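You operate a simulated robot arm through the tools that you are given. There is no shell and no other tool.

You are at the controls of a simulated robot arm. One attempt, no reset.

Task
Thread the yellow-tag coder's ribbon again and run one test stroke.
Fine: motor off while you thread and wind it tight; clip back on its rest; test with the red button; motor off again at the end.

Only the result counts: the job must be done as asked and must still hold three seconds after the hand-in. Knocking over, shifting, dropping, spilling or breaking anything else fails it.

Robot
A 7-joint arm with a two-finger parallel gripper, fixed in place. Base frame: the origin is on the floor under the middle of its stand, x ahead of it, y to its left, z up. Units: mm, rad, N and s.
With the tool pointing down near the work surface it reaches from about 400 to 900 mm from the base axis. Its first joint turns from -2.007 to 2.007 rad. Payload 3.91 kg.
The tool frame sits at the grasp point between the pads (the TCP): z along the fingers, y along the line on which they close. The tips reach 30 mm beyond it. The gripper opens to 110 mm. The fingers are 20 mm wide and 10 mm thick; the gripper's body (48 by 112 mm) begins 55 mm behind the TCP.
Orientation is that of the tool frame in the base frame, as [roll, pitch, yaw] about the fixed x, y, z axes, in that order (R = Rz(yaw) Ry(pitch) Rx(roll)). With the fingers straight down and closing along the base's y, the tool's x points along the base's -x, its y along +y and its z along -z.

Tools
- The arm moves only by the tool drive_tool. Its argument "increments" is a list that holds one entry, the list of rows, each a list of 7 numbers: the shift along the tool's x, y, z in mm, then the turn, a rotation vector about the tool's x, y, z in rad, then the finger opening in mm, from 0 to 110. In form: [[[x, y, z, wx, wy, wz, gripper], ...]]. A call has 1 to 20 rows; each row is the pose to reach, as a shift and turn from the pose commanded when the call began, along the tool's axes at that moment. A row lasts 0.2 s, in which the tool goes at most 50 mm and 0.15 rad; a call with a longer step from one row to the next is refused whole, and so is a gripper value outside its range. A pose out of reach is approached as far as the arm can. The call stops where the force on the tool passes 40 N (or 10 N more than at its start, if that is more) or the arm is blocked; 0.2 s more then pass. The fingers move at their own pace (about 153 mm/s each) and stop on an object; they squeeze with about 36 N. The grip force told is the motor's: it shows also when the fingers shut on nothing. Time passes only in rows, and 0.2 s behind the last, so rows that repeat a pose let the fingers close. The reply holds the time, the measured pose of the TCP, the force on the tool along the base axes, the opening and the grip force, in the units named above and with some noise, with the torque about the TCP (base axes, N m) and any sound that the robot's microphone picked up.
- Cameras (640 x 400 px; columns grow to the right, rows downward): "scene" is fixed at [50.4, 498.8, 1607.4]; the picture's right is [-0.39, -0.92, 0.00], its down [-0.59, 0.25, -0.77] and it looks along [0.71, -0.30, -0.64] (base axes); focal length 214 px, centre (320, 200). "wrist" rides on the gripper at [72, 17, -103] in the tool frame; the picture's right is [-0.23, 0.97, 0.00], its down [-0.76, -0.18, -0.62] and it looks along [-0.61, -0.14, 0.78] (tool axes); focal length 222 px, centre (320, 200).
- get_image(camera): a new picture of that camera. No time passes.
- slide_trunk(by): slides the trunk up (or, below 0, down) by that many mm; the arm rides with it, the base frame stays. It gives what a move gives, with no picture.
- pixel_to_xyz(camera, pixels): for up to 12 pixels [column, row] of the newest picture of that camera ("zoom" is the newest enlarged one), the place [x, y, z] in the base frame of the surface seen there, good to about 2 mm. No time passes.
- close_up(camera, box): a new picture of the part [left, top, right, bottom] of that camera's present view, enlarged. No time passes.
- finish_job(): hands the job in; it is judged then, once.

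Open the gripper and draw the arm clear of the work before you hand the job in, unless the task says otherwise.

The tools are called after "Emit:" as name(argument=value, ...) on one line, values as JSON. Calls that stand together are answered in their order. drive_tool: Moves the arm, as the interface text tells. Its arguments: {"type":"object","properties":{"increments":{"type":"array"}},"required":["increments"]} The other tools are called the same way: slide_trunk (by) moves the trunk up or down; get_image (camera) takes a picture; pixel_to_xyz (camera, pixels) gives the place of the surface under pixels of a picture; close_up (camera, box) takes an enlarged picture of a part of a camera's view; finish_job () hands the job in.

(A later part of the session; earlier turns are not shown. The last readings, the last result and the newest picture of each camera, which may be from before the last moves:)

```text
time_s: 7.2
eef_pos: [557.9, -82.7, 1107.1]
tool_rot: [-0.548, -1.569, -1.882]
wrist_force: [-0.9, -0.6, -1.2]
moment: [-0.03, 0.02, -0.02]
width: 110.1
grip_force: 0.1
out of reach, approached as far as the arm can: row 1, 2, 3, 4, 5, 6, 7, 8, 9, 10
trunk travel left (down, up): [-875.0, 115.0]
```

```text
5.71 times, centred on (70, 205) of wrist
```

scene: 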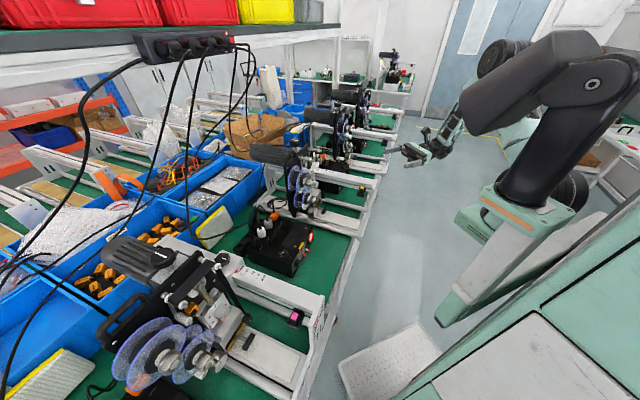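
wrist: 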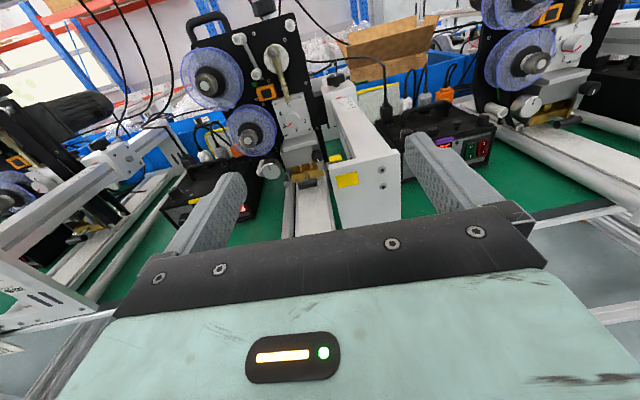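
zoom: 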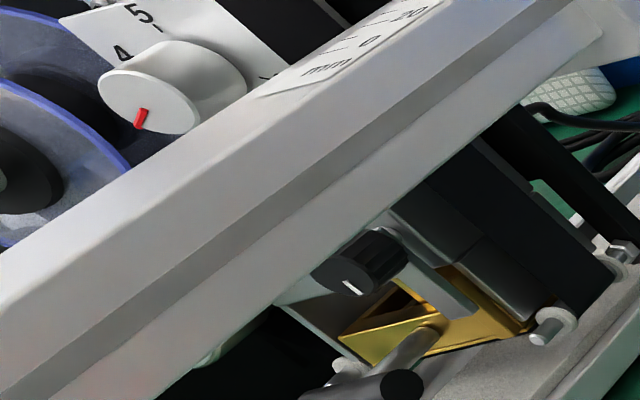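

I now look at the panel in detail; from the present wrist view it is partly hidden by the finger, so I check it from the scene camera and also the clip.

Emit:
close_up(camera="scene", box=[296, 222, 332, 262])

Emit:
close_up(camera="scene", box=[340, 176, 372, 202])

Emit:
close_up(camera="scene", box=[282, 155, 342, 215])

Emit:
get_image(camera="scene")

```text
10.00 times, centred on (314, 242) of scene
```

zoom: 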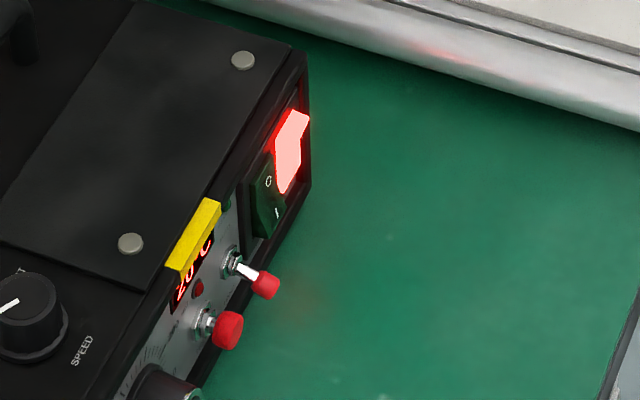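

```text
15.38 times, centred on (356, 189) of scene
```

zoom: 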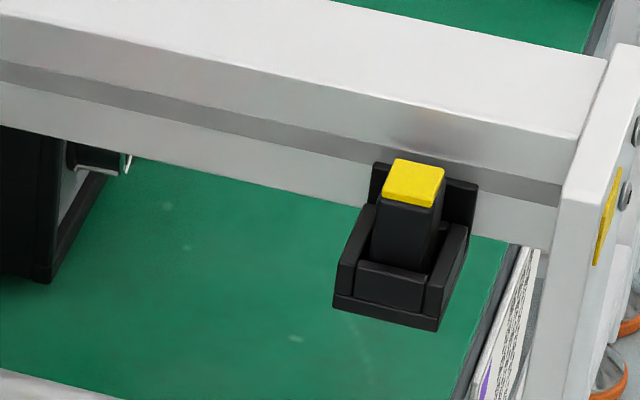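

```text
6.67 times, centred on (312, 185) of scene
```

zoom: 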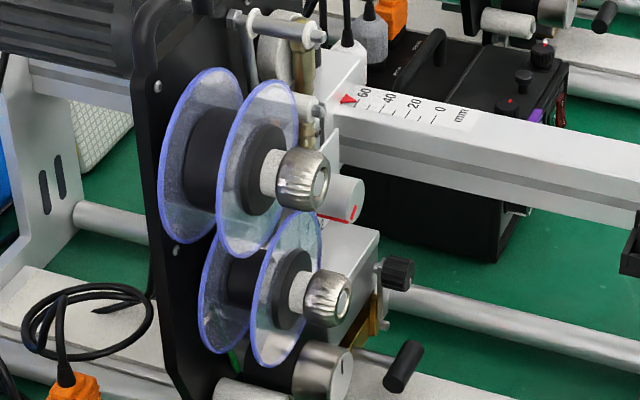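

```text
taken
```

scene: 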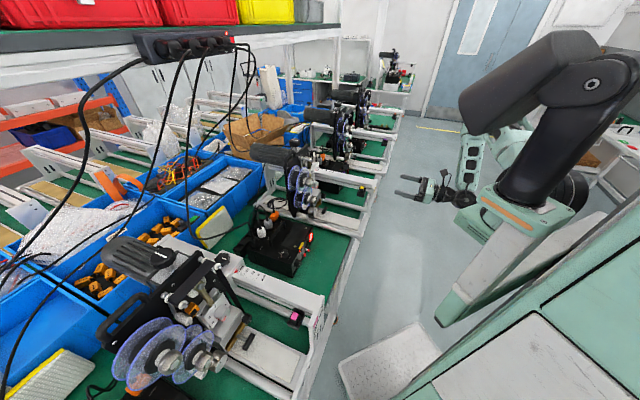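

There seem to be text placards on the bench edge near scene (334,295) and (368,197). I zoom on them in case they hold threading instructions.

Emit:
close_up(camera="scene", box=[324, 280, 348, 304])

Emit:
close_up(camera="scene", box=[358, 188, 380, 208])

Emit:
close_up(camera="wrist", box=[500, 170, 640, 270])

Emit:
close_up(camera="scene", box=[310, 250, 370, 310])

```text
16.00 times, centred on (336, 292) of scene
```

zoom: 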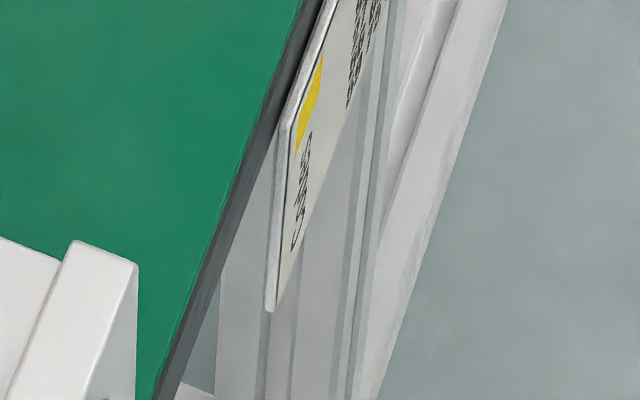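

```text
16.00 times, centred on (369, 198) of scene
```

zoom: 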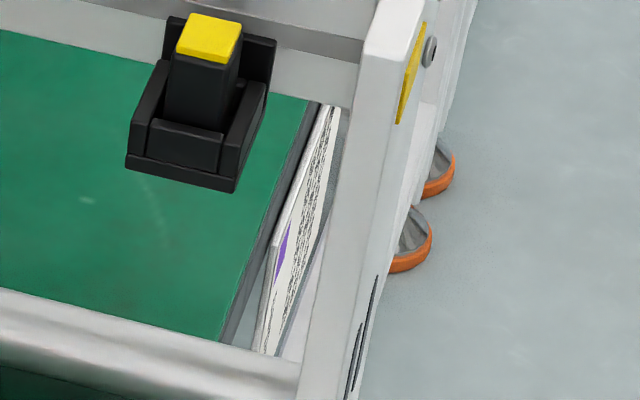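

```text
4.00 times, centred on (570, 220) of wrist
```

zoom: 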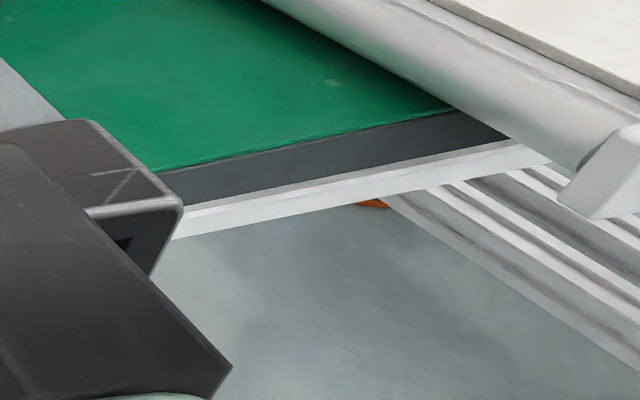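

```text
6.67 times, centred on (340, 280) of scene
```

zoom: 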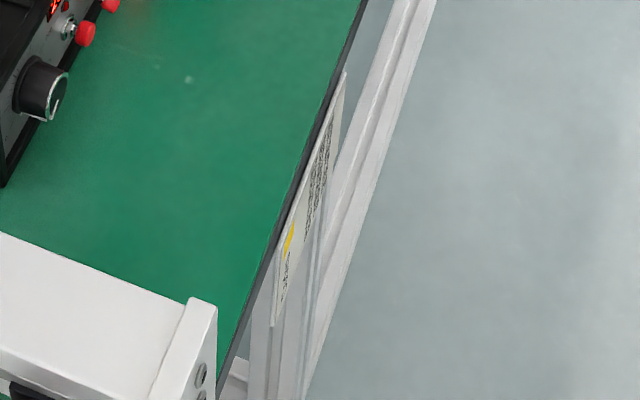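

A text placard with a yellow mark hangs on the bench's front edge around scene (333,292). I get its position so I can read it with the wrist camera.

Emit:
pixel_to_xyz(camera="zoom", pixels=[[292, 235], [340, 110], [280, 310], [325, 150], [305, 210], [230, 260]])

```text
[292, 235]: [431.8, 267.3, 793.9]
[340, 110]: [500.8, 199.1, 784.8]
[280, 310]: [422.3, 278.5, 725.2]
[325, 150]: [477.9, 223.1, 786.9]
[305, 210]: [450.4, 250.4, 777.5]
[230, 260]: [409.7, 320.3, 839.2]
```

The placard (about (460, 240, 780), facing the aisle) can be read from here if I yaw the tool back toward +y. I rotate in place.

Emit:
drive_tool(increments=[[[0, 0, 0, 0.144, 0, 0, 110], [0, 0, 0, 0.288, 0, 0, 110], [0, 0, 0, 0.432, 0, 0, 110], [0, 0, 0, 0.576, 0, 0, 110], [0, 0, 0, 0.72, 0, 0, 110], [0, 0, 0, 0.864, 0, 0, 110]]])

Emit:
get_image(camera="wrist")

```text
time_s: 8.6
eef_pos: [556.5, -84.6, 1107.9]
tool_rot: [-2.404, -1.57, 0.834]
wrist_force: [-0.1, 0.3, 0.1]
moment: [-0.04, -0.01, -0.02]
width: 109.8
grip_force: 0.0
trunk travel left (down, up): [-875.0, 115.0]
```

```text
taken
```

wrist: 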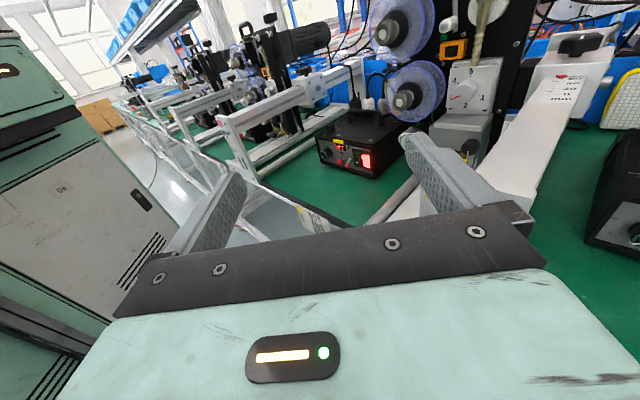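

The placard shows at about (312,220). I enlarge it.

Emit:
close_up(camera="wrist", box=[275, 190, 350, 237])

Emit:
close_up(camera="wrist", box=[310, 120, 420, 190])

Emit:
close_up(camera="wrist", box=[360, 0, 500, 150])

```text
8.51 times, centred on (312, 214) of wrist
```

zoom: 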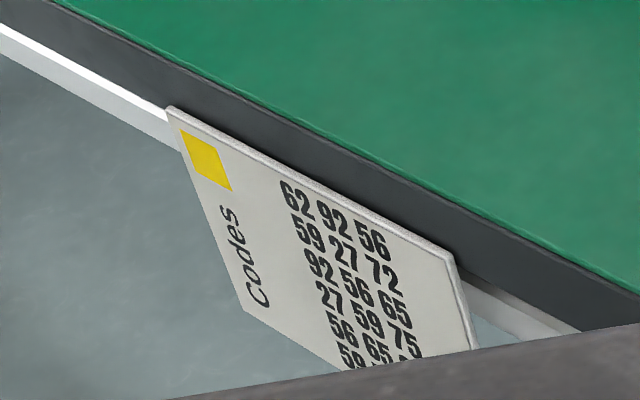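

```text
5.71 times, centred on (365, 155) of wrist
```

zoom: 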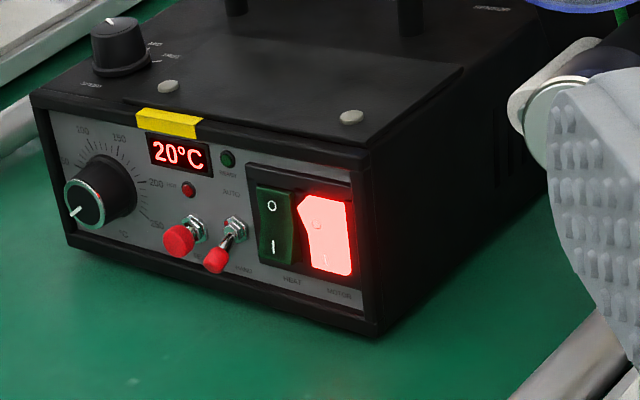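

```text
2.67 times, centred on (430, 75) of wrist
```

zoom: 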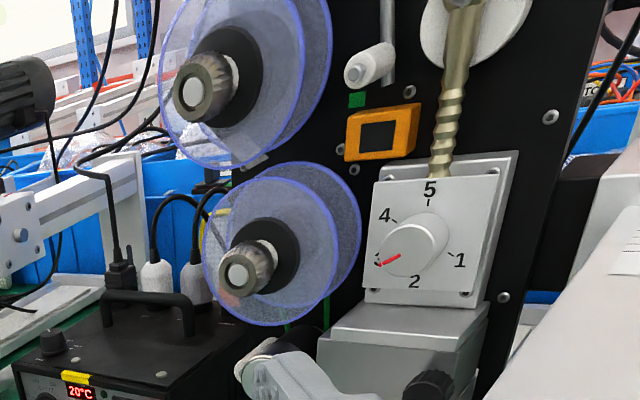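

That placard only lists number codes, so it isn't a threading diagram. Next I turn the motor off: I zoom tightly on the panel to measure the MOTOR rocker and TEST button.

Emit:
close_up(camera="wrist", box=[330, 140, 385, 175])

Emit:
pixel_to_xyz(camera="zoom", pixels=[[370, 220], [370, 255], [460, 240], [475, 270], [490, 320], [530, 330], [505, 200], [305, 330], [240, 325], [300, 150], [440, 150], [100, 250]])

```text
11.43 times, centred on (358, 158) of wrist
```

zoom: 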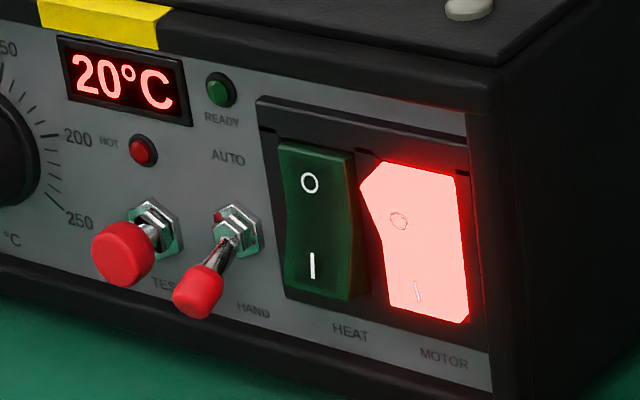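

```text
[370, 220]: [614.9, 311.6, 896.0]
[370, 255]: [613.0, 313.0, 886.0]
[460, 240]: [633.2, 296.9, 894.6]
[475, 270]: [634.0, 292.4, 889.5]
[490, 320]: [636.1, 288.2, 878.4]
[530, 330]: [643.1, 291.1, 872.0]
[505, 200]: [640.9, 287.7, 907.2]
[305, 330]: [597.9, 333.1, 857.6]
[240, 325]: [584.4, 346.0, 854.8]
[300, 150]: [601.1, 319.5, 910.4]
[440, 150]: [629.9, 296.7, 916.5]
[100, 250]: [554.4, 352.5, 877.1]
```

I measure the motor rocker's O and I halves and the TEST button more precisely.

Emit:
pixel_to_xyz(camera="zoom", pixels=[[398, 220], [417, 290], [420, 185], [440, 200], [309, 182], [312, 265], [122, 252], [110, 250], [198, 292], [230, 185], [330, 120], [480, 60]])

```text
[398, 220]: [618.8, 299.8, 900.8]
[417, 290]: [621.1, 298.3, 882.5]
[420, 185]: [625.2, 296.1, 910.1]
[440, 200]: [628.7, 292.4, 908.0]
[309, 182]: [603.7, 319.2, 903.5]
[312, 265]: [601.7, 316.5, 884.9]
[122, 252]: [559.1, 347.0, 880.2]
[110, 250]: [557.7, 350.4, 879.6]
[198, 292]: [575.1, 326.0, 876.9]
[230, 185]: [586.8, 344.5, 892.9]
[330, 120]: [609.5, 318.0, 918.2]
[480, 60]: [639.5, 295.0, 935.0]
```

The MOTOR rocker is centred near (622, 297), its O half around z≈905, with TEST far left at (559, 347, 880). I check the neighbouring magenta coder's rail position to make sure the horizontal hand fits in between.

Emit:
pixel_to_xyz(camera="wrist", pixels=[[222, 120], [245, 170], [300, 92], [350, 68], [250, 150], [290, 150], [360, 185], [400, 192], [420, 200], [395, 165]])

Emit:
pixel_to_xyz(camera="scene", pixels=[[296, 318], [320, 300], [312, 340], [255, 270], [232, 258], [205, 372], [222, 355], [290, 385]])

```text
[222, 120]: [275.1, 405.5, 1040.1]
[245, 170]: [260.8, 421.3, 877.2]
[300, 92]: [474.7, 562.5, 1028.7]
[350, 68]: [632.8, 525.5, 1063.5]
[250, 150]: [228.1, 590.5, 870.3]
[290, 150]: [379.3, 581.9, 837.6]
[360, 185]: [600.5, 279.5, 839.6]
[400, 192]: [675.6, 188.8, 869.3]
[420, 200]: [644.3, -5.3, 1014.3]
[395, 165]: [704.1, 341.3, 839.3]
```

```text
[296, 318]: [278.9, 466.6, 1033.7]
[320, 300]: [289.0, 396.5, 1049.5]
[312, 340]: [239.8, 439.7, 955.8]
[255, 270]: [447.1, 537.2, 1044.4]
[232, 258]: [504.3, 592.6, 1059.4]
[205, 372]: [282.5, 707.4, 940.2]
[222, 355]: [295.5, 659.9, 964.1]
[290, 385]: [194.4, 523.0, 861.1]
```

The channel between the magenta rail (L≈−113) and yellow coder is wide enough. I close the fingers and move to a staging pose in front of the control box, facing its panel.

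Emit:
drive_tool(increments=[[[-13, -8, 32, -0.1025, 0, 0, 0], [-27, -17, 63, -0.205, 0, 0, 0], [-40, -25, 95, -0.3075, 0, 0, 0], [-54, -34, 126, -0.41, 0, 0, 0], [-67, -42, 158, -0.5125, 0, 0, 0], [-81, -51, 190, -0.615, 0, 0, 0], [-94, -59, 221, -0.7175, 0, 0, 0], [-108, -68, 253, -0.82, 0, 0, 0]]])

Emit:
get_image(camera="wrist")

Emit:
get_image(camera="scene")

```text
time_s: 10.4
eef_pos: [507.7, 154.8, 1003.9]
tool_rot: [1.369, -1.496, 2.522]
wrist_force: [-0.5, 0.9, 0.6]
moment: [0.03, -0.02, -0.01]
width: 0.0
grip_force: 35.7
trunk travel left (down, up): [-875.0, 115.0]
```

```text
taken
```

wrist: 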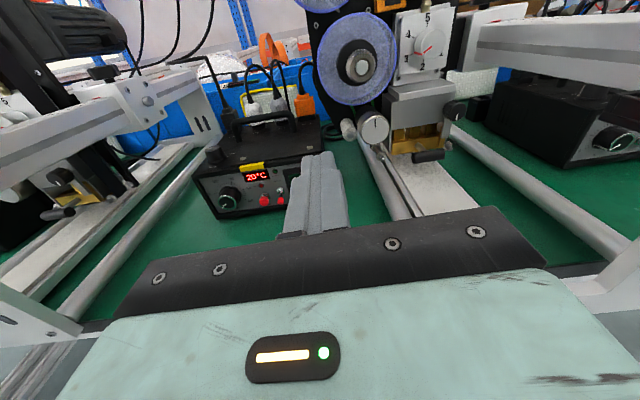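

```text
taken
```

scene: 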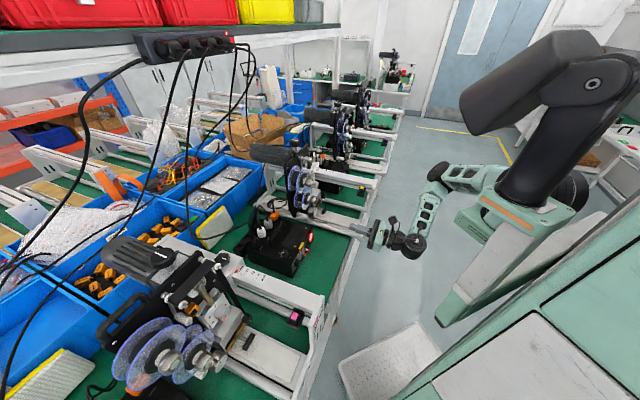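

The pose reads (508,155,1004), slightly off what I asked. I hold one row to see whether it was still settling.

Emit:
drive_tool(increments=[[[0, 0, 0, 0, 0, 0, 0], [0, 0, 0, 0, 0, 0, 0]]])

```text
time_s: 11.0
eef_pos: [505.3, 159.3, 1005.0]
tool_rot: [1.277, -1.502, 2.621]
wrist_force: [0.9, 0.2, 0.5]
moment: [-0.04, 0.01, 0.02]
width: 0.2
grip_force: 36.3
trunk travel left (down, up): [-875.0, 115.0]
```

It is still creeping slowly; I hold a bit more to see the settled pose.

Emit:
drive_tool(increments=[[[0, 0, 0, 0, 0, 0, 0], [0, 0, 0, 0, 0, 0, 0], [0, 0, 0, 0, 0, 0, 0], [0, 0, 0, 0, 0, 0, 0]]])

```text
time_s: 12.0
eef_pos: [506.1, 161.0, 1008.2]
tool_rot: [1.19, -1.507, 2.709]
wrist_force: [0.0, -0.6, 0.4]
moment: [0.01, 0.01, -0.02]
width: 0.0
grip_force: 36.6
trunk travel left (down, up): [-875.0, 115.0]
```

The arm settles near (506,161,1008), pointing 43° – close enough. I lower and advance part way toward the rocker and re-check the readings.

Emit:
drive_tool(increments=[[[-19, -4, 21, 0, 0, 0, 0], [-38, -8, 42, 0, 0, 0, 0], [-57, -12, 64, 0, 0, 0, 0], [-75, -15, 85, 0, 0, 0, 0], [-75, -15, 85, 0, 0, 0, 0], [-75, -15, 85, 0, 0, 0, 0]]])

Emit:
get_image(camera="wrist")

```text
time_s: 12.9
eef_pos: [581.9, 208.9, 959.9]
tool_rot: [1.158, -1.426, 2.733]
wrist_force: [0.1, -0.3, -0.4]
moment: [0.0, -0.01, 0.0]
width: 0.1
grip_force: 36.2
trunk travel left (down, up): [-875.0, 115.0]
stopped in row 4: the arm was blocked; the commanded pose is now the measured one
```

```text
taken
```

wrist: 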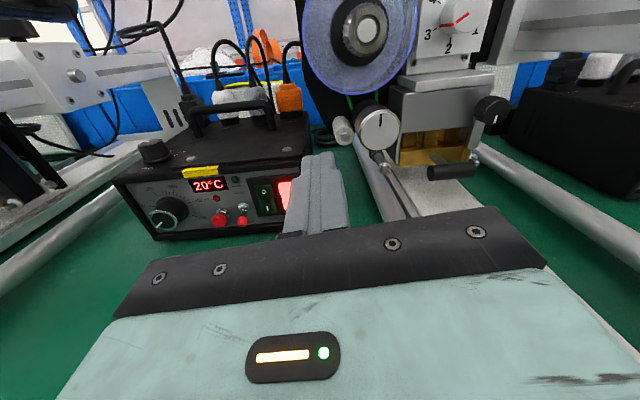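

The arm was reported blocked at (582,209,960) with no force at the tool. I check the scene to see whether a link touches something or it's a joint limit.

Emit:
get_image(camera="scene")

Emit:
close_up(camera="scene", box=[310, 140, 540, 340])

```text
taken
```

scene: 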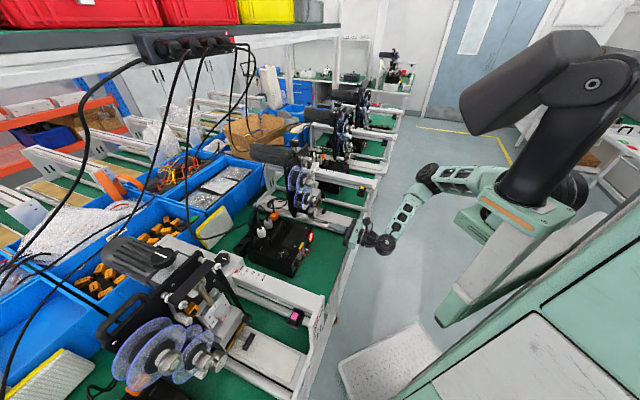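

```text
2.00 times, centred on (425, 240) of scene
```

zoom: 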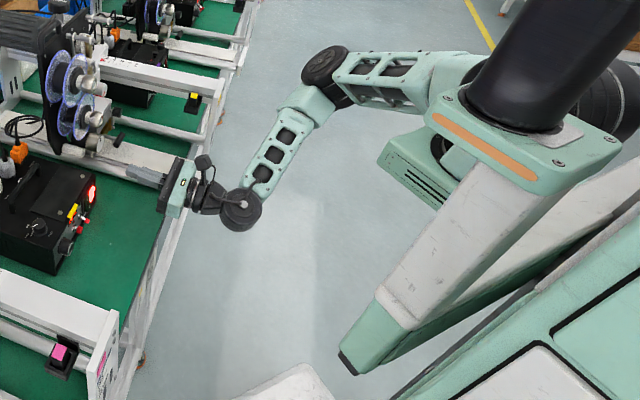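

The tool's roll deviates (x axis can't stay up), so it's the last joint's limit, not contact. I roll the hand −90° about its axis (x toward the left) and tilt it 20° downward, which is a more natural configuration.

Emit:
drive_tool(increments=[[[0, 0, 0, 0.0302, -0.0268, -0.1288, 0], [0, 0, 0, 0.0603, -0.0536, -0.2575, 0], [0, 0, 0, 0.0905, -0.0803, -0.3863, 0], [0, 0, 0, 0.1206, -0.1071, -0.5151, 0], [0, 0, 0, 0.1508, -0.1339, -0.6439, 0], [0, 0, 0, 0.1809, -0.1607, -0.7726, 0], [0, 0, 0, 0.2111, -0.1875, -0.9014, 0], [0, 0, 0, 0.2412, -0.2143, -1.0302, 0], [0, 0, 0, 0.2714, -0.241, -1.159, 0], [0, 0, 0, 0.3015, -0.2678, -1.2877, 0], [0, 0, 0, 0.3317, -0.2946, -1.4165, 0], [0, 0, 0, 0.3317, -0.2946, -1.4165, 0]]])

Emit:
get_image(camera="wrist")

Emit:
get_image(camera="scene")

```text
time_s: 15.6
eef_pos: [581.1, 208.6, 958.6]
tool_rot: [1.923, 0.001, 2.32]
wrist_force: [-1.0, 0.3, 0.4]
moment: [-0.01, 0.0, -0.01]
width: 0.1
grip_force: 36.1
trunk travel left (down, up): [-875.0, 115.0]
```

```text
taken
```

wrist: 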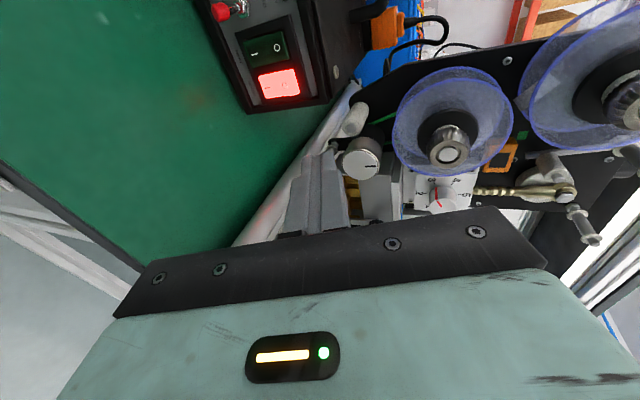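

```text
taken
```

scene: 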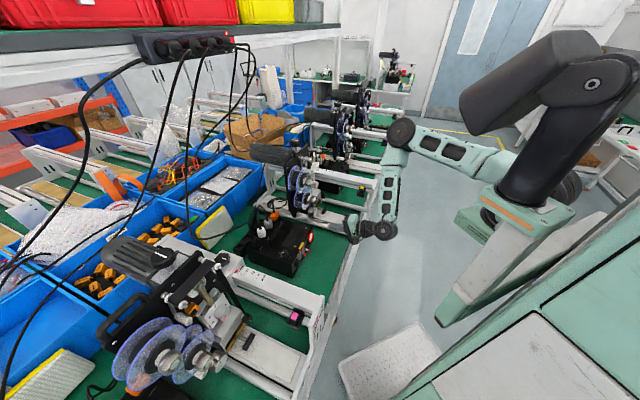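

Now the orientation is exactly as commanded and comfortable. The MOTOR rocker shows at (280,82), lit; I zoom there to re-measure it from this side.

Emit:
close_up(camera="wrist", box=[225, 10, 325, 110])

Emit:
pixel_to_xyz(camera="wrist", pixels=[[270, 84], [276, 83], [280, 82], [288, 81], [295, 79], [262, 45], [275, 40], [305, 85], [315, 95], [250, 90], [240, 5], [262, 90]])

```text
4.00 times, centred on (275, 60) of wrist
```

zoom: 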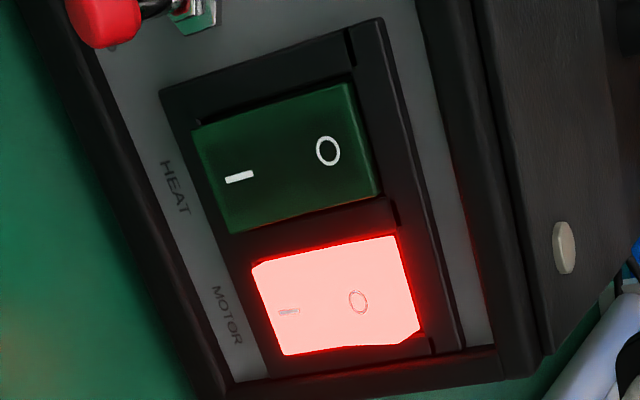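

```text
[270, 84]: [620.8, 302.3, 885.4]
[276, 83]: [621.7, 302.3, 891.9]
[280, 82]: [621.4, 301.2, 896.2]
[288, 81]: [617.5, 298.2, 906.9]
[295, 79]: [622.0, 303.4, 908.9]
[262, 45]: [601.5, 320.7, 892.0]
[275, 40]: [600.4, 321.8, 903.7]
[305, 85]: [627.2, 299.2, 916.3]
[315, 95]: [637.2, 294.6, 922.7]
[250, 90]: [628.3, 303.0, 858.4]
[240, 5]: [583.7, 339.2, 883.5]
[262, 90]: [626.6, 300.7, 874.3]
```

The rocker's O end is at about (619, 300, 904). I move the closed fingertips to just in front of it.

Emit:
drive_tool(increments=[[[13.6, -11, 20, 0, 0, 0, 0], [27.2, -22, 40, 0, 0, 0, 0], [40.8, -33.1, 59.9, 0, 0, 0, 0], [40.8, -33.1, 59.9, 0, 0, 0, 0]]])

Emit:
get_image(camera="wrist")

Emit:
close_up(camera="scene", box=[280, 200, 370, 270])

```text
time_s: 16.6
eef_pos: [584.3, 270.2, 906.6]
tool_rot: [1.922, 0.001, 2.319]
wrist_force: [0.5, 1.3, -0.5]
moment: [-0.02, -0.02, -0.02]
width: 0.2
grip_force: 36.2
trunk travel left (down, up): [-875.0, 115.0]
```

```text
taken
```

wrist: 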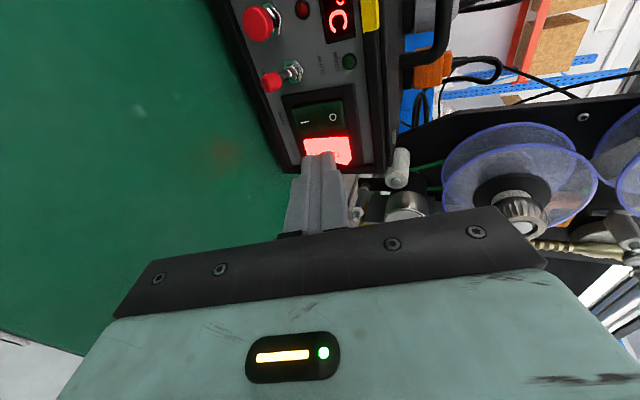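

```text
5.71 times, centred on (325, 235) of scene
```

zoom: 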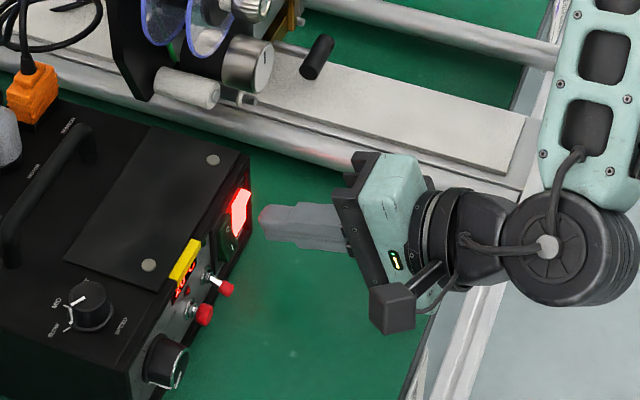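

The closed tips are right in front of the O end. I push forward horizontally in small steps and watch force and sound.

Emit:
drive_tool(increments=[[[0, 1.4, 3.8, 0, 0, 0, 0], [0, 2.7, 7.5, 0, 0, 0, 0], [0, 4.1, 11.3, 0, 0, 0, 0], [0, 5.1, 14.1, 0, 0, 0, 0], [0, 6.2, 16.9, 0, 0, 0, 0]]])

Emit:
close_up(camera="scene", box=[280, 200, 370, 270])

```text
time_s: 17.8
eef_pos: [597.8, 280.0, 906.8]
tool_rot: [1.923, 0.001, 2.32]
wrist_force: [-10.7, -14.4, 4.3]
moment: [0.11, -0.09, 0.04]
width: 0.0
grip_force: 36.1
trunk travel left (down, up): [-875.0, 115.0]
heard: click
```

```text
5.71 times, centred on (325, 235) of scene
```

zoom: 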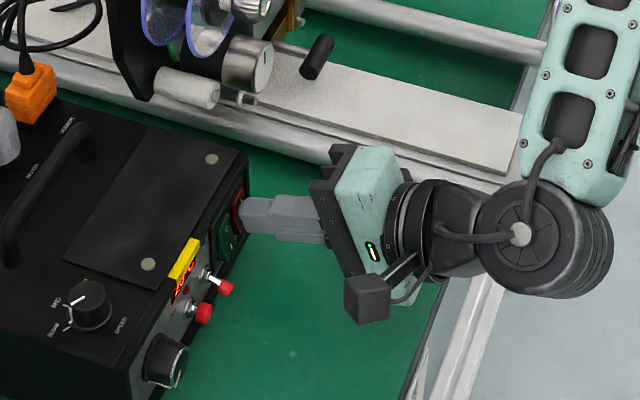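

A click was heard and the MOTOR rocker light is out. I back off along the same line and verify the panel.

Emit:
drive_tool(increments=[[[0, -8, -22, 0, 0, 0, 0], [0, -22, -61, 0, 0, 0, 0], [0, -22, -61, 0, 0, 0, 0]]])

Emit:
get_image(camera="wrist")

Emit:
close_up(camera="wrist", box=[220, 0, 380, 140])

Emit:
close_up(camera="wrist", box=[360, 40, 640, 240])

```text
time_s: 18.6
eef_pos: [550.7, 237.8, 907.5]
tool_rot: [1.92, -0.002, 2.32]
wrist_force: [0.0, 0.3, -0.8]
moment: [0.02, 0.03, 0.0]
width: 0.0
grip_force: 36.1
trunk travel left (down, up): [-875.0, 115.0]
```

```text
taken
```

wrist: 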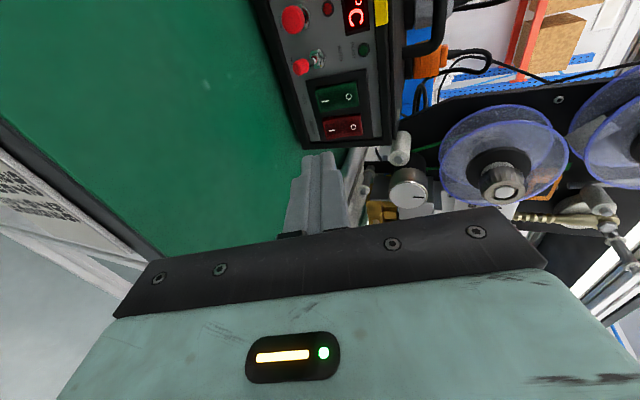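

```text
2.86 times, centred on (300, 70) of wrist
```

zoom: 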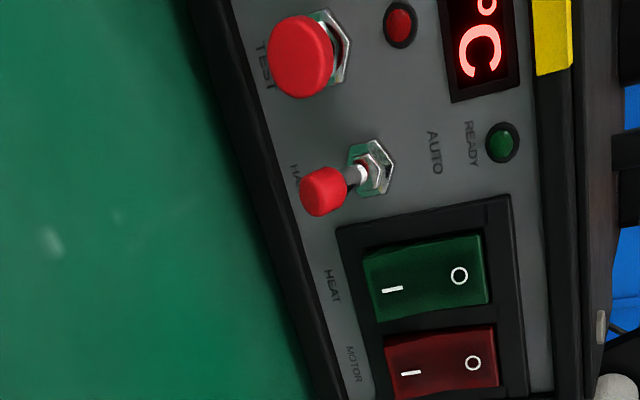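

```text
2.00 times, centred on (500, 140) of wrist
```

zoom: 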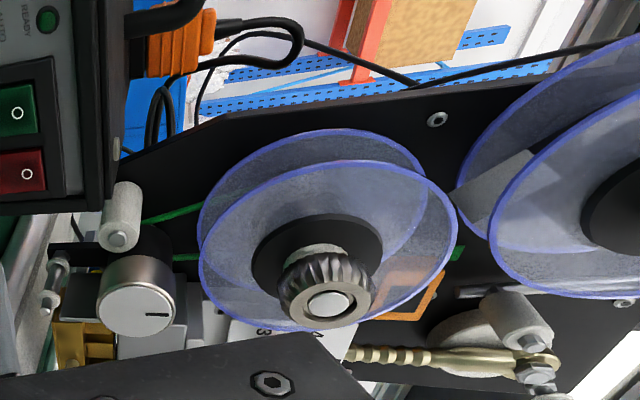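

The motor is off. From this low angle I see the grey strip between the upper spool's discs at about (490,165) and green lines near the lower spool; I zoom on both.

Emit:
close_up(camera="wrist", box=[540, 80, 640, 180])

Emit:
close_up(camera="wrist", box=[380, 110, 480, 220])

Emit:
close_up(camera="wrist", box=[430, 90, 580, 220])

```text
4.00 times, centred on (590, 130) of wrist
```

zoom: 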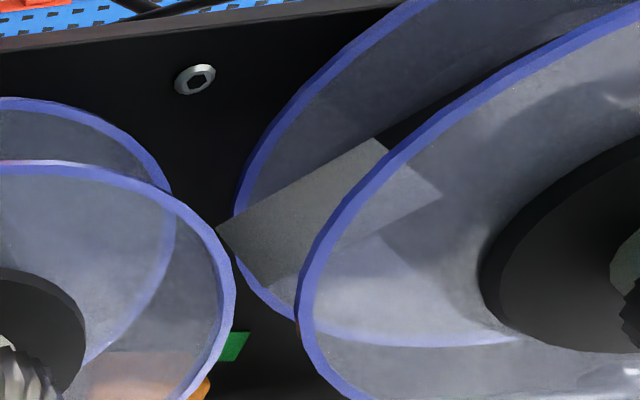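

```text
3.64 times, centred on (430, 165) of wrist
```

zoom: 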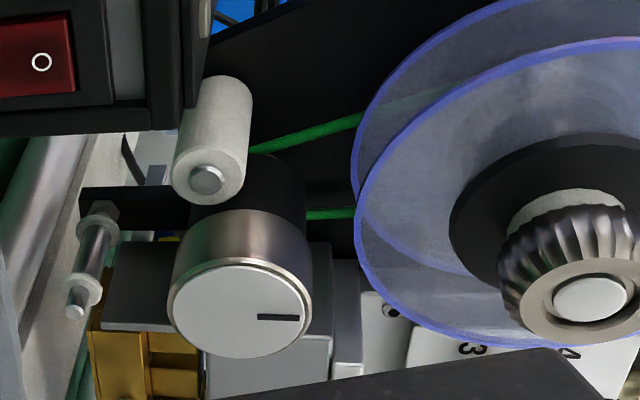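

```text
3.08 times, centred on (505, 155) of wrist
```

zoom: 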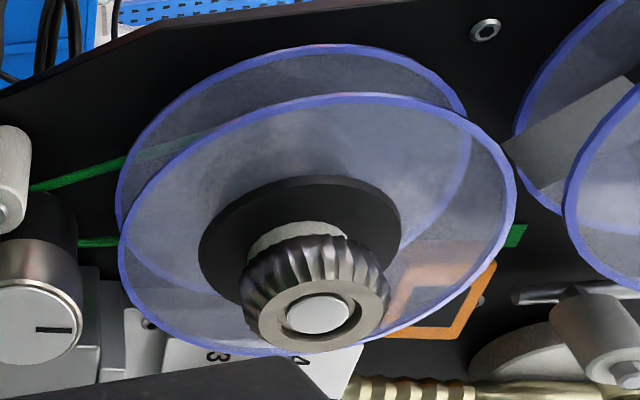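

Key finding: the light-grey leader of the black ribbon hangs out of the upper spool, the green round belt drives the lower (take-up) spool, and the green square near the dancer arm likely marks the tight position. Next I raise the hand, turn it straight down with the fingers closing along the rail, and move above the clip to inspect it.

Emit:
drive_tool(increments=[[[0, 41.7, -15.2, 0.1358, -0.0028, 0.004, 0], [0, 83.5, -30.4, 0.2715, -0.0057, 0.008, 0], [0, 125.2, -45.5, 0.4073, -0.0085, 0.0121, 0], [0, 167, -60.7, 0.543, -0.0114, 0.0161, 0], [0, 208.7, -75.9, 0.6788, -0.0142, 0.0201, 0], [-41.8, 206.2, -82.9, 0.8146, -0.0171, 0.0241, 0], [-83.5, 203.6, -89.9, 0.9503, -0.0199, 0.0282, 0], [-125.3, 201.1, -96.9, 1.0861, -0.0228, 0.0322, 0], [-167.1, 198.6, -103.9, 1.2218, -0.0256, 0.0362, 30], [-208.8, 196, -110.9, 1.2218, -0.0256, 0.0362, 60], [-250.6, 193.5, -117.9, 1.2218, -0.0256, 0.0362, 60], [-250.6, 193.5, -117.9, 1.2218, -0.0256, 0.0362, 60]]])

Emit:
get_image(camera="wrist")

Emit:
get_image(camera="scene")

```text
time_s: 20.3
eef_pos: [545.2, 54.7, 883.7]
tool_rot: [2.493, -0.177, 2.79]
wrist_force: [-8.2, -6.8, 1.9]
moment: [-0.08, 0.11, 0.11]
width: 0.0
grip_force: 36.6
out of reach, approached as far as the arm can: row 1, 2, 3, 4, 5, 6
trunk travel left (down, up): [-875.0, 115.0]
stopped in row 8: the force on the tool passed its limit at 316 N (the readings are from after the stop); the commanded pose is now the measured one
```

```text
taken
```

wrist: 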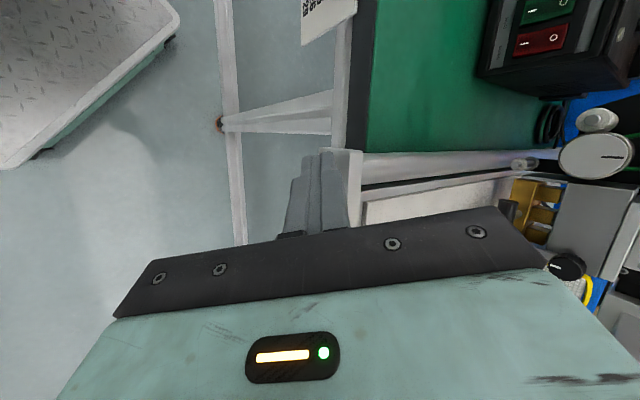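

```text
taken
```

scene: 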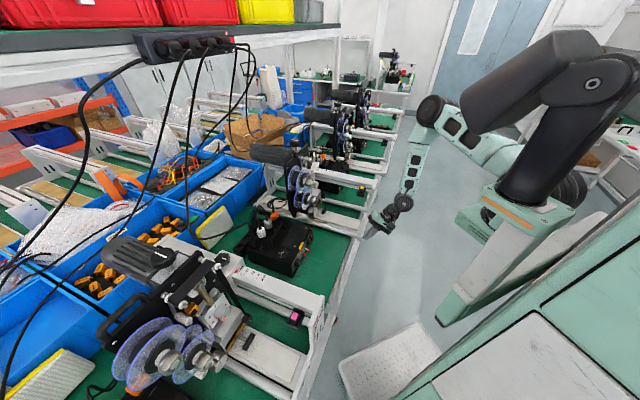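

The raise was out of reach near the base and the hand instead bumped the coder's front foot at (545,55,884) with a short 316 N spike. Before anything else I check whether the coder shifted, by re-measuring the same scene pixels.

Emit:
pixel_to_xyz(camera="scene", pixels=[[319, 169], [340, 174], [360, 180], [368, 182], [365, 187], [355, 188], [372, 186], [300, 190], [322, 188], [343, 204], [312, 195], [296, 163]])

Emit:
close_up(camera="scene", box=[340, 176, 440, 240])

Emit:
close_up(camera="scene", box=[340, 176, 372, 202])

```text
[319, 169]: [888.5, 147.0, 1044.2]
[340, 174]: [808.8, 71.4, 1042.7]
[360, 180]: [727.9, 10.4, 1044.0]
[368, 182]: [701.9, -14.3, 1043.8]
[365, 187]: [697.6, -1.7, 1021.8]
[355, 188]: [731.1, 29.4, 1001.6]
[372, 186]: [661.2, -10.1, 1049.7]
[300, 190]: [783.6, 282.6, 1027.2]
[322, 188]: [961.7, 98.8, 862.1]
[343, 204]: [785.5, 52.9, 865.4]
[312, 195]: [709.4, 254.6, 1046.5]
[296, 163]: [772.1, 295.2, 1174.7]
```

```text
6.25 times, centred on (390, 208) of scene
```

zoom: 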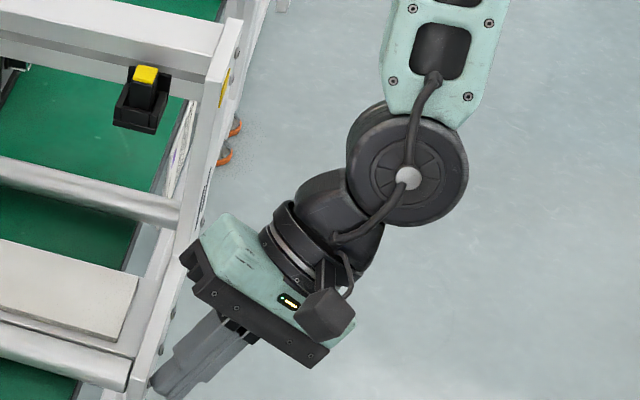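

```text
15.38 times, centred on (356, 189) of scene
```

zoom: 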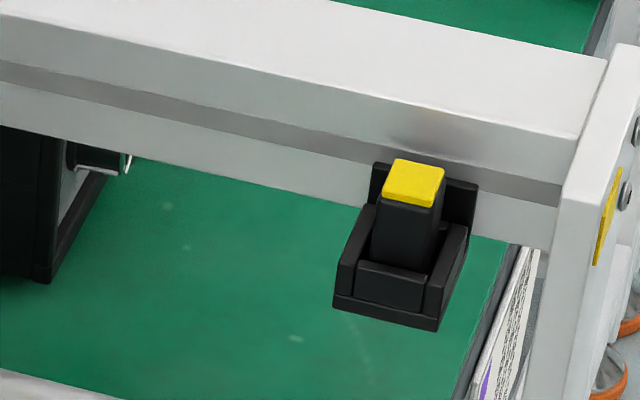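

The coder has not moved (all points repeat within noise). I gently retreat from the contact along −d with a small move.

Emit:
drive_tool(increments=[[[4.7, -7.4, -4.6, 0, 0, 0, 0], [9.4, -14.8, -9.1, 0, 0, 0, 0], [14.2, -22.3, -13.7, 0, 0, 0, 0], [18.9, -29.7, -18.3, 0, 0, 0, 0]]])

Emit:
close_up(camera="scene", box=[340, 80, 580, 260])

```text
time_s: 21.3
eef_pos: [517.2, 31.4, 884.0]
tool_rot: [2.492, -0.173, 2.791]
wrist_force: [0.9, -0.1, -0.1]
moment: [0.02, -0.02, 0.01]
width: 0.1
grip_force: 36.1
trunk travel left (down, up): [-875.0, 115.0]
```

```text
2.22 times, centred on (460, 170) of scene
```

zoom: 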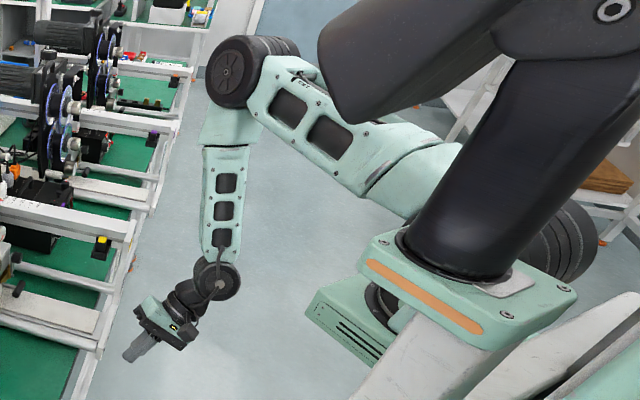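

Contact is released. Now I try raising the hand straight up in moderate steps to see whether the arm follows.

Emit:
drive_tool(increments=[[[6.9, 23.8, -31.4, 0, 0, 0, 0], [13.8, 47.6, -62.8, 0, 0, 0, 0], [20.8, 71.4, -94.2, 0, 0, 0, 0], [27.7, 95.2, -125.6, 0, 0, 0, 0], [34.6, 119, -157, 0, 0, 0, 0]]])

```text
time_s: 22.5
eef_pos: [516.5, 30.3, 1083.7]
tool_rot: [2.494, -0.173, 2.789]
wrist_force: [0.5, -0.3, 0.5]
moment: [0.01, 0.02, 0.0]
width: 0.0
grip_force: 36.1
trunk travel left (down, up): [-875.0, 115.0]
```

Raising works here. I now rotate the tool to point straight down (fingers closing along the rail) while moving above the clip at z≈1140.

Emit:
drive_tool(increments=[[[-25.3, 15.6, -5.8, 0.0979, -0.0552, 0.0723, 60], [-50.5, 31.2, -11.7, 0.1958, -0.1104, 0.1445, 60], [-75.8, 46.8, -17.5, 0.2937, -0.1656, 0.2168, 60], [-101.1, 62.4, -23.3, 0.3916, -0.2207, 0.2891, 60], [-126.3, 78, -29.2, 0.4895, -0.2759, 0.3613, 60], [-151.6, 93.6, -35, 0.5874, -0.3311, 0.4336, 60], [-151.6, 93.6, -35, 0.5874, -0.3311, 0.4336, 60]]])

Emit:
get_image(camera="wrist")

Emit:
get_image(camera="scene")

```text
time_s: 24.1
eef_pos: [689.2, 23.4, 1142.6]
tool_rot: [3.139, 0.005, 2.281]
wrist_force: [0.6, -0.6, 0.4]
moment: [0.0, -0.01, 0.0]
width: 59.6
grip_force: 0.0
trunk travel left (down, up): [-875.0, 115.0]
```

```text
taken
```

wrist: 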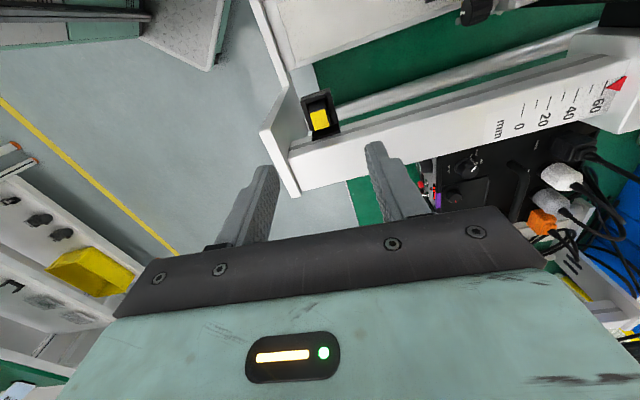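

```text
taken
```

scene: 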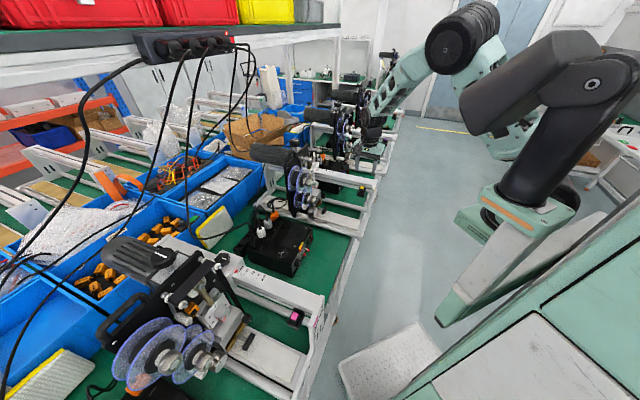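

The hand is directly above the clip (px (320,118)). I zoom in on it from this side.

Emit:
close_up(camera="wrist", box=[290, 85, 350, 145])

Emit:
pixel_to_xyz(camera="zoom", pixels=[[320, 200], [290, 190], [350, 190], [320, 170], [320, 230], [320, 260]])

Emit:
close_up(camera="scene", box=[342, 178, 368, 200])

```text
6.67 times, centred on (320, 115) of wrist
```

zoom: 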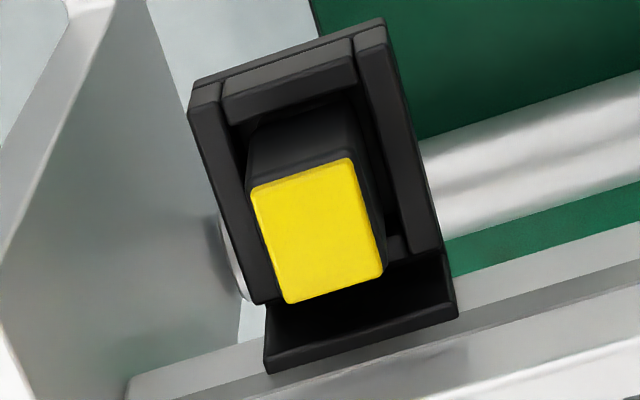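

```text
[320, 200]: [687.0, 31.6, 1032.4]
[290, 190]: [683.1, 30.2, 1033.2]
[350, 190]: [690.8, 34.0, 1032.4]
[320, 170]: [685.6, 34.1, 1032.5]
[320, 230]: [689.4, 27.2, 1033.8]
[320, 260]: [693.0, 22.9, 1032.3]
```

```text
16.00 times, centred on (355, 189) of scene
```

zoom: 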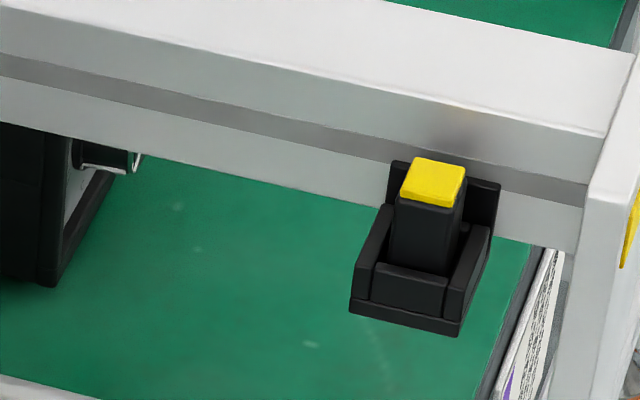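

I measure the yellow cap's corners to get the clip's size and alignment.

Emit:
close_up(camera="wrist", box=[305, 100, 337, 132])

Emit:
pixel_to_xyz(camera="wrist", pixels=[[310.2, 114.2], [324.3, 109.8], [328.6, 125.5], [315.9, 129.5], [317.3, 112], [322.2, 127.5], [313, 122], [326.5, 117.6], [301, 102], [328, 92], [338, 121], [312, 131]])

```text
12.50 times, centred on (321, 116) of wrist
```

zoom: 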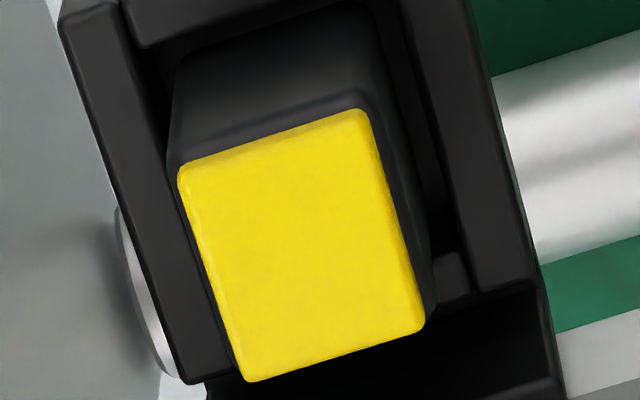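

```text
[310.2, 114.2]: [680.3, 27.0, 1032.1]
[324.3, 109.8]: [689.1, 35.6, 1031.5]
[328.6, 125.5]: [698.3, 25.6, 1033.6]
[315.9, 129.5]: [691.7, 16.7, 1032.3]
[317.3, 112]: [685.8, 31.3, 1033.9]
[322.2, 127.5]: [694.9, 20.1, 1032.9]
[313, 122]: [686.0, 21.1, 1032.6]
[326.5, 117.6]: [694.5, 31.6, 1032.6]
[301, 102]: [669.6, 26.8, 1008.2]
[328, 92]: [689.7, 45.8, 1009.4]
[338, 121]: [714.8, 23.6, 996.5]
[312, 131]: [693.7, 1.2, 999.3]
```

The cap is about 13×14 mm, centred at (689.9, 26.2, 1032.5). I need the coder's exact heading, so I measure along the rail's edges in an enlarged view.

Emit:
close_up(camera="wrist", box=[280, 20, 640, 210])

Emit:
pixel_to_xyz(camera="wrist", pixels=[[300, 185], [350, 172], [400, 150], [450, 128], [500, 105], [550, 82], [380, 135], [440, 110], [500, 85], [560, 62], [340, 138], [300, 150]])

```text
1.78 times, centred on (460, 115) of wrist
```

zoom: 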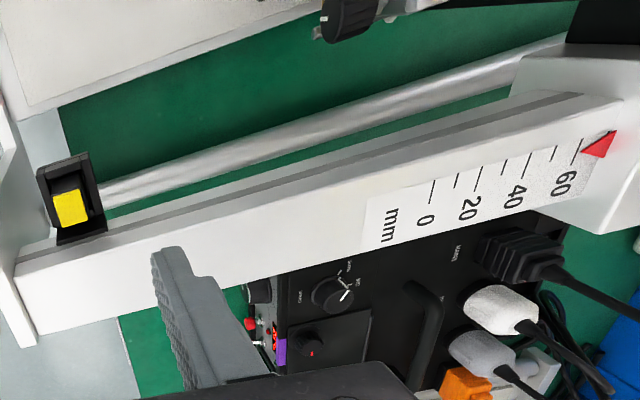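

```text
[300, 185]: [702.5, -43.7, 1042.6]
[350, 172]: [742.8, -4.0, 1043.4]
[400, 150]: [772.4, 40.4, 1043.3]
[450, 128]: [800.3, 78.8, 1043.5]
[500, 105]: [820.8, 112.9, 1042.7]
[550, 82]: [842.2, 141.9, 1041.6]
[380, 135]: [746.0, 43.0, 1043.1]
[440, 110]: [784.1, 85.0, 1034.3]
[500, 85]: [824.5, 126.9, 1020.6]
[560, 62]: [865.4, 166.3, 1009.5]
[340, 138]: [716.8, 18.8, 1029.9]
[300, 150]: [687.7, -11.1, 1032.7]
```

The rail's side face gives a heading of exactly 45°, so the coder frame is D=(x+y)/√2 into the plate, L=(x−y)/√2 to the right. Clip centre is D≈506, L≈469, top 1032.5, tray walls' top ≈1009. I align the yaw to 45° and lower the open fingers to straddle the clip with tips at z≈1013.

Emit:
drive_tool(increments=[[[1.7, 2.4, 0, 0, 0, -0.0752, 50], [1.7, 2.4, 40, 0, 0, -0.0752, 50], [1.7, 2.4, 75, 0, 0, -0.0752, 50], [1.7, 2.4, 99, 0, 0, -0.0752, 50], [1.7, 2.4, 99, 0, 0, -0.0752, 50]]])

Emit:
get_image(camera="wrist")

Emit:
close_up(camera="scene", box=[335, 165, 385, 205])

```text
time_s: 25.3
eef_pos: [690.2, 28.2, 1041.7]
tool_rot: [3.139, 0.005, 2.356]
wrist_force: [-0.6, -0.5, 0.3]
moment: [0.01, 0.02, -0.03]
width: 50.0
grip_force: 0.2
trunk travel left (down, up): [-875.0, 115.0]
```

```text
taken
```

wrist: 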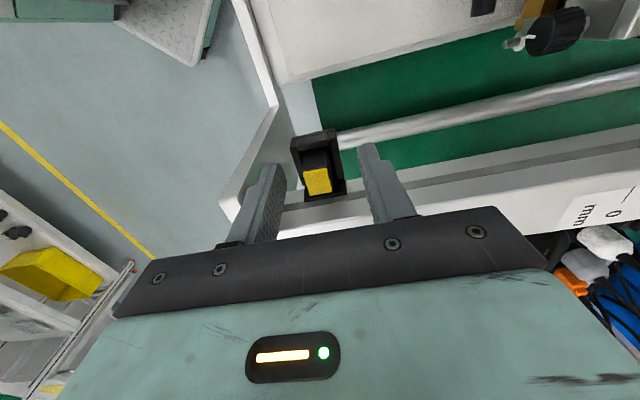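

```text
10.00 times, centred on (360, 185) of scene
```

zoom: 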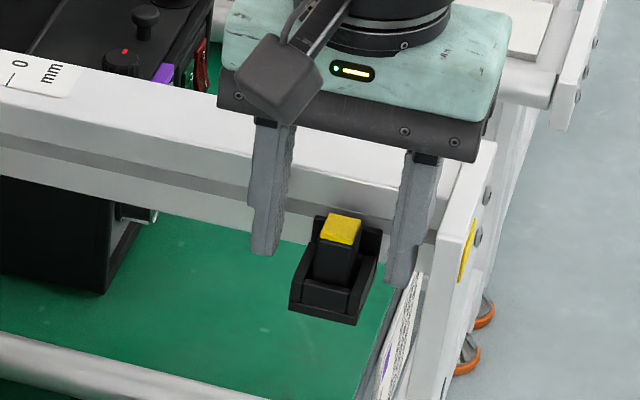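

The fingers straddle the clip cleanly (scene (338,240) in the zoom). I close on it.

Emit:
drive_tool(increments=[[[0, 0, 0, 0, 0, 0, 0], [0, 0, 0, 0, 0, 0, 0], [0, 0, 0, 0, 0, 0, 0]]])

Emit:
close_up(camera="scene", box=[335, 165, 385, 205])

```text
time_s: 26.1
eef_pos: [690.0, 27.7, 1041.9]
tool_rot: [3.14, 0.003, 2.355]
wrist_force: [-0.2, -0.1, 0.8]
moment: [0.01, -0.02, 0.02]
width: 15.4
grip_force: 36.7
trunk travel left (down, up): [-875.0, 115.0]
```

```text
10.00 times, centred on (360, 185) of scene
```

zoom: 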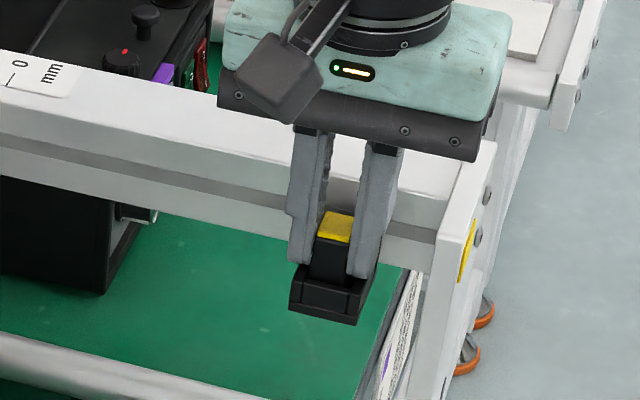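

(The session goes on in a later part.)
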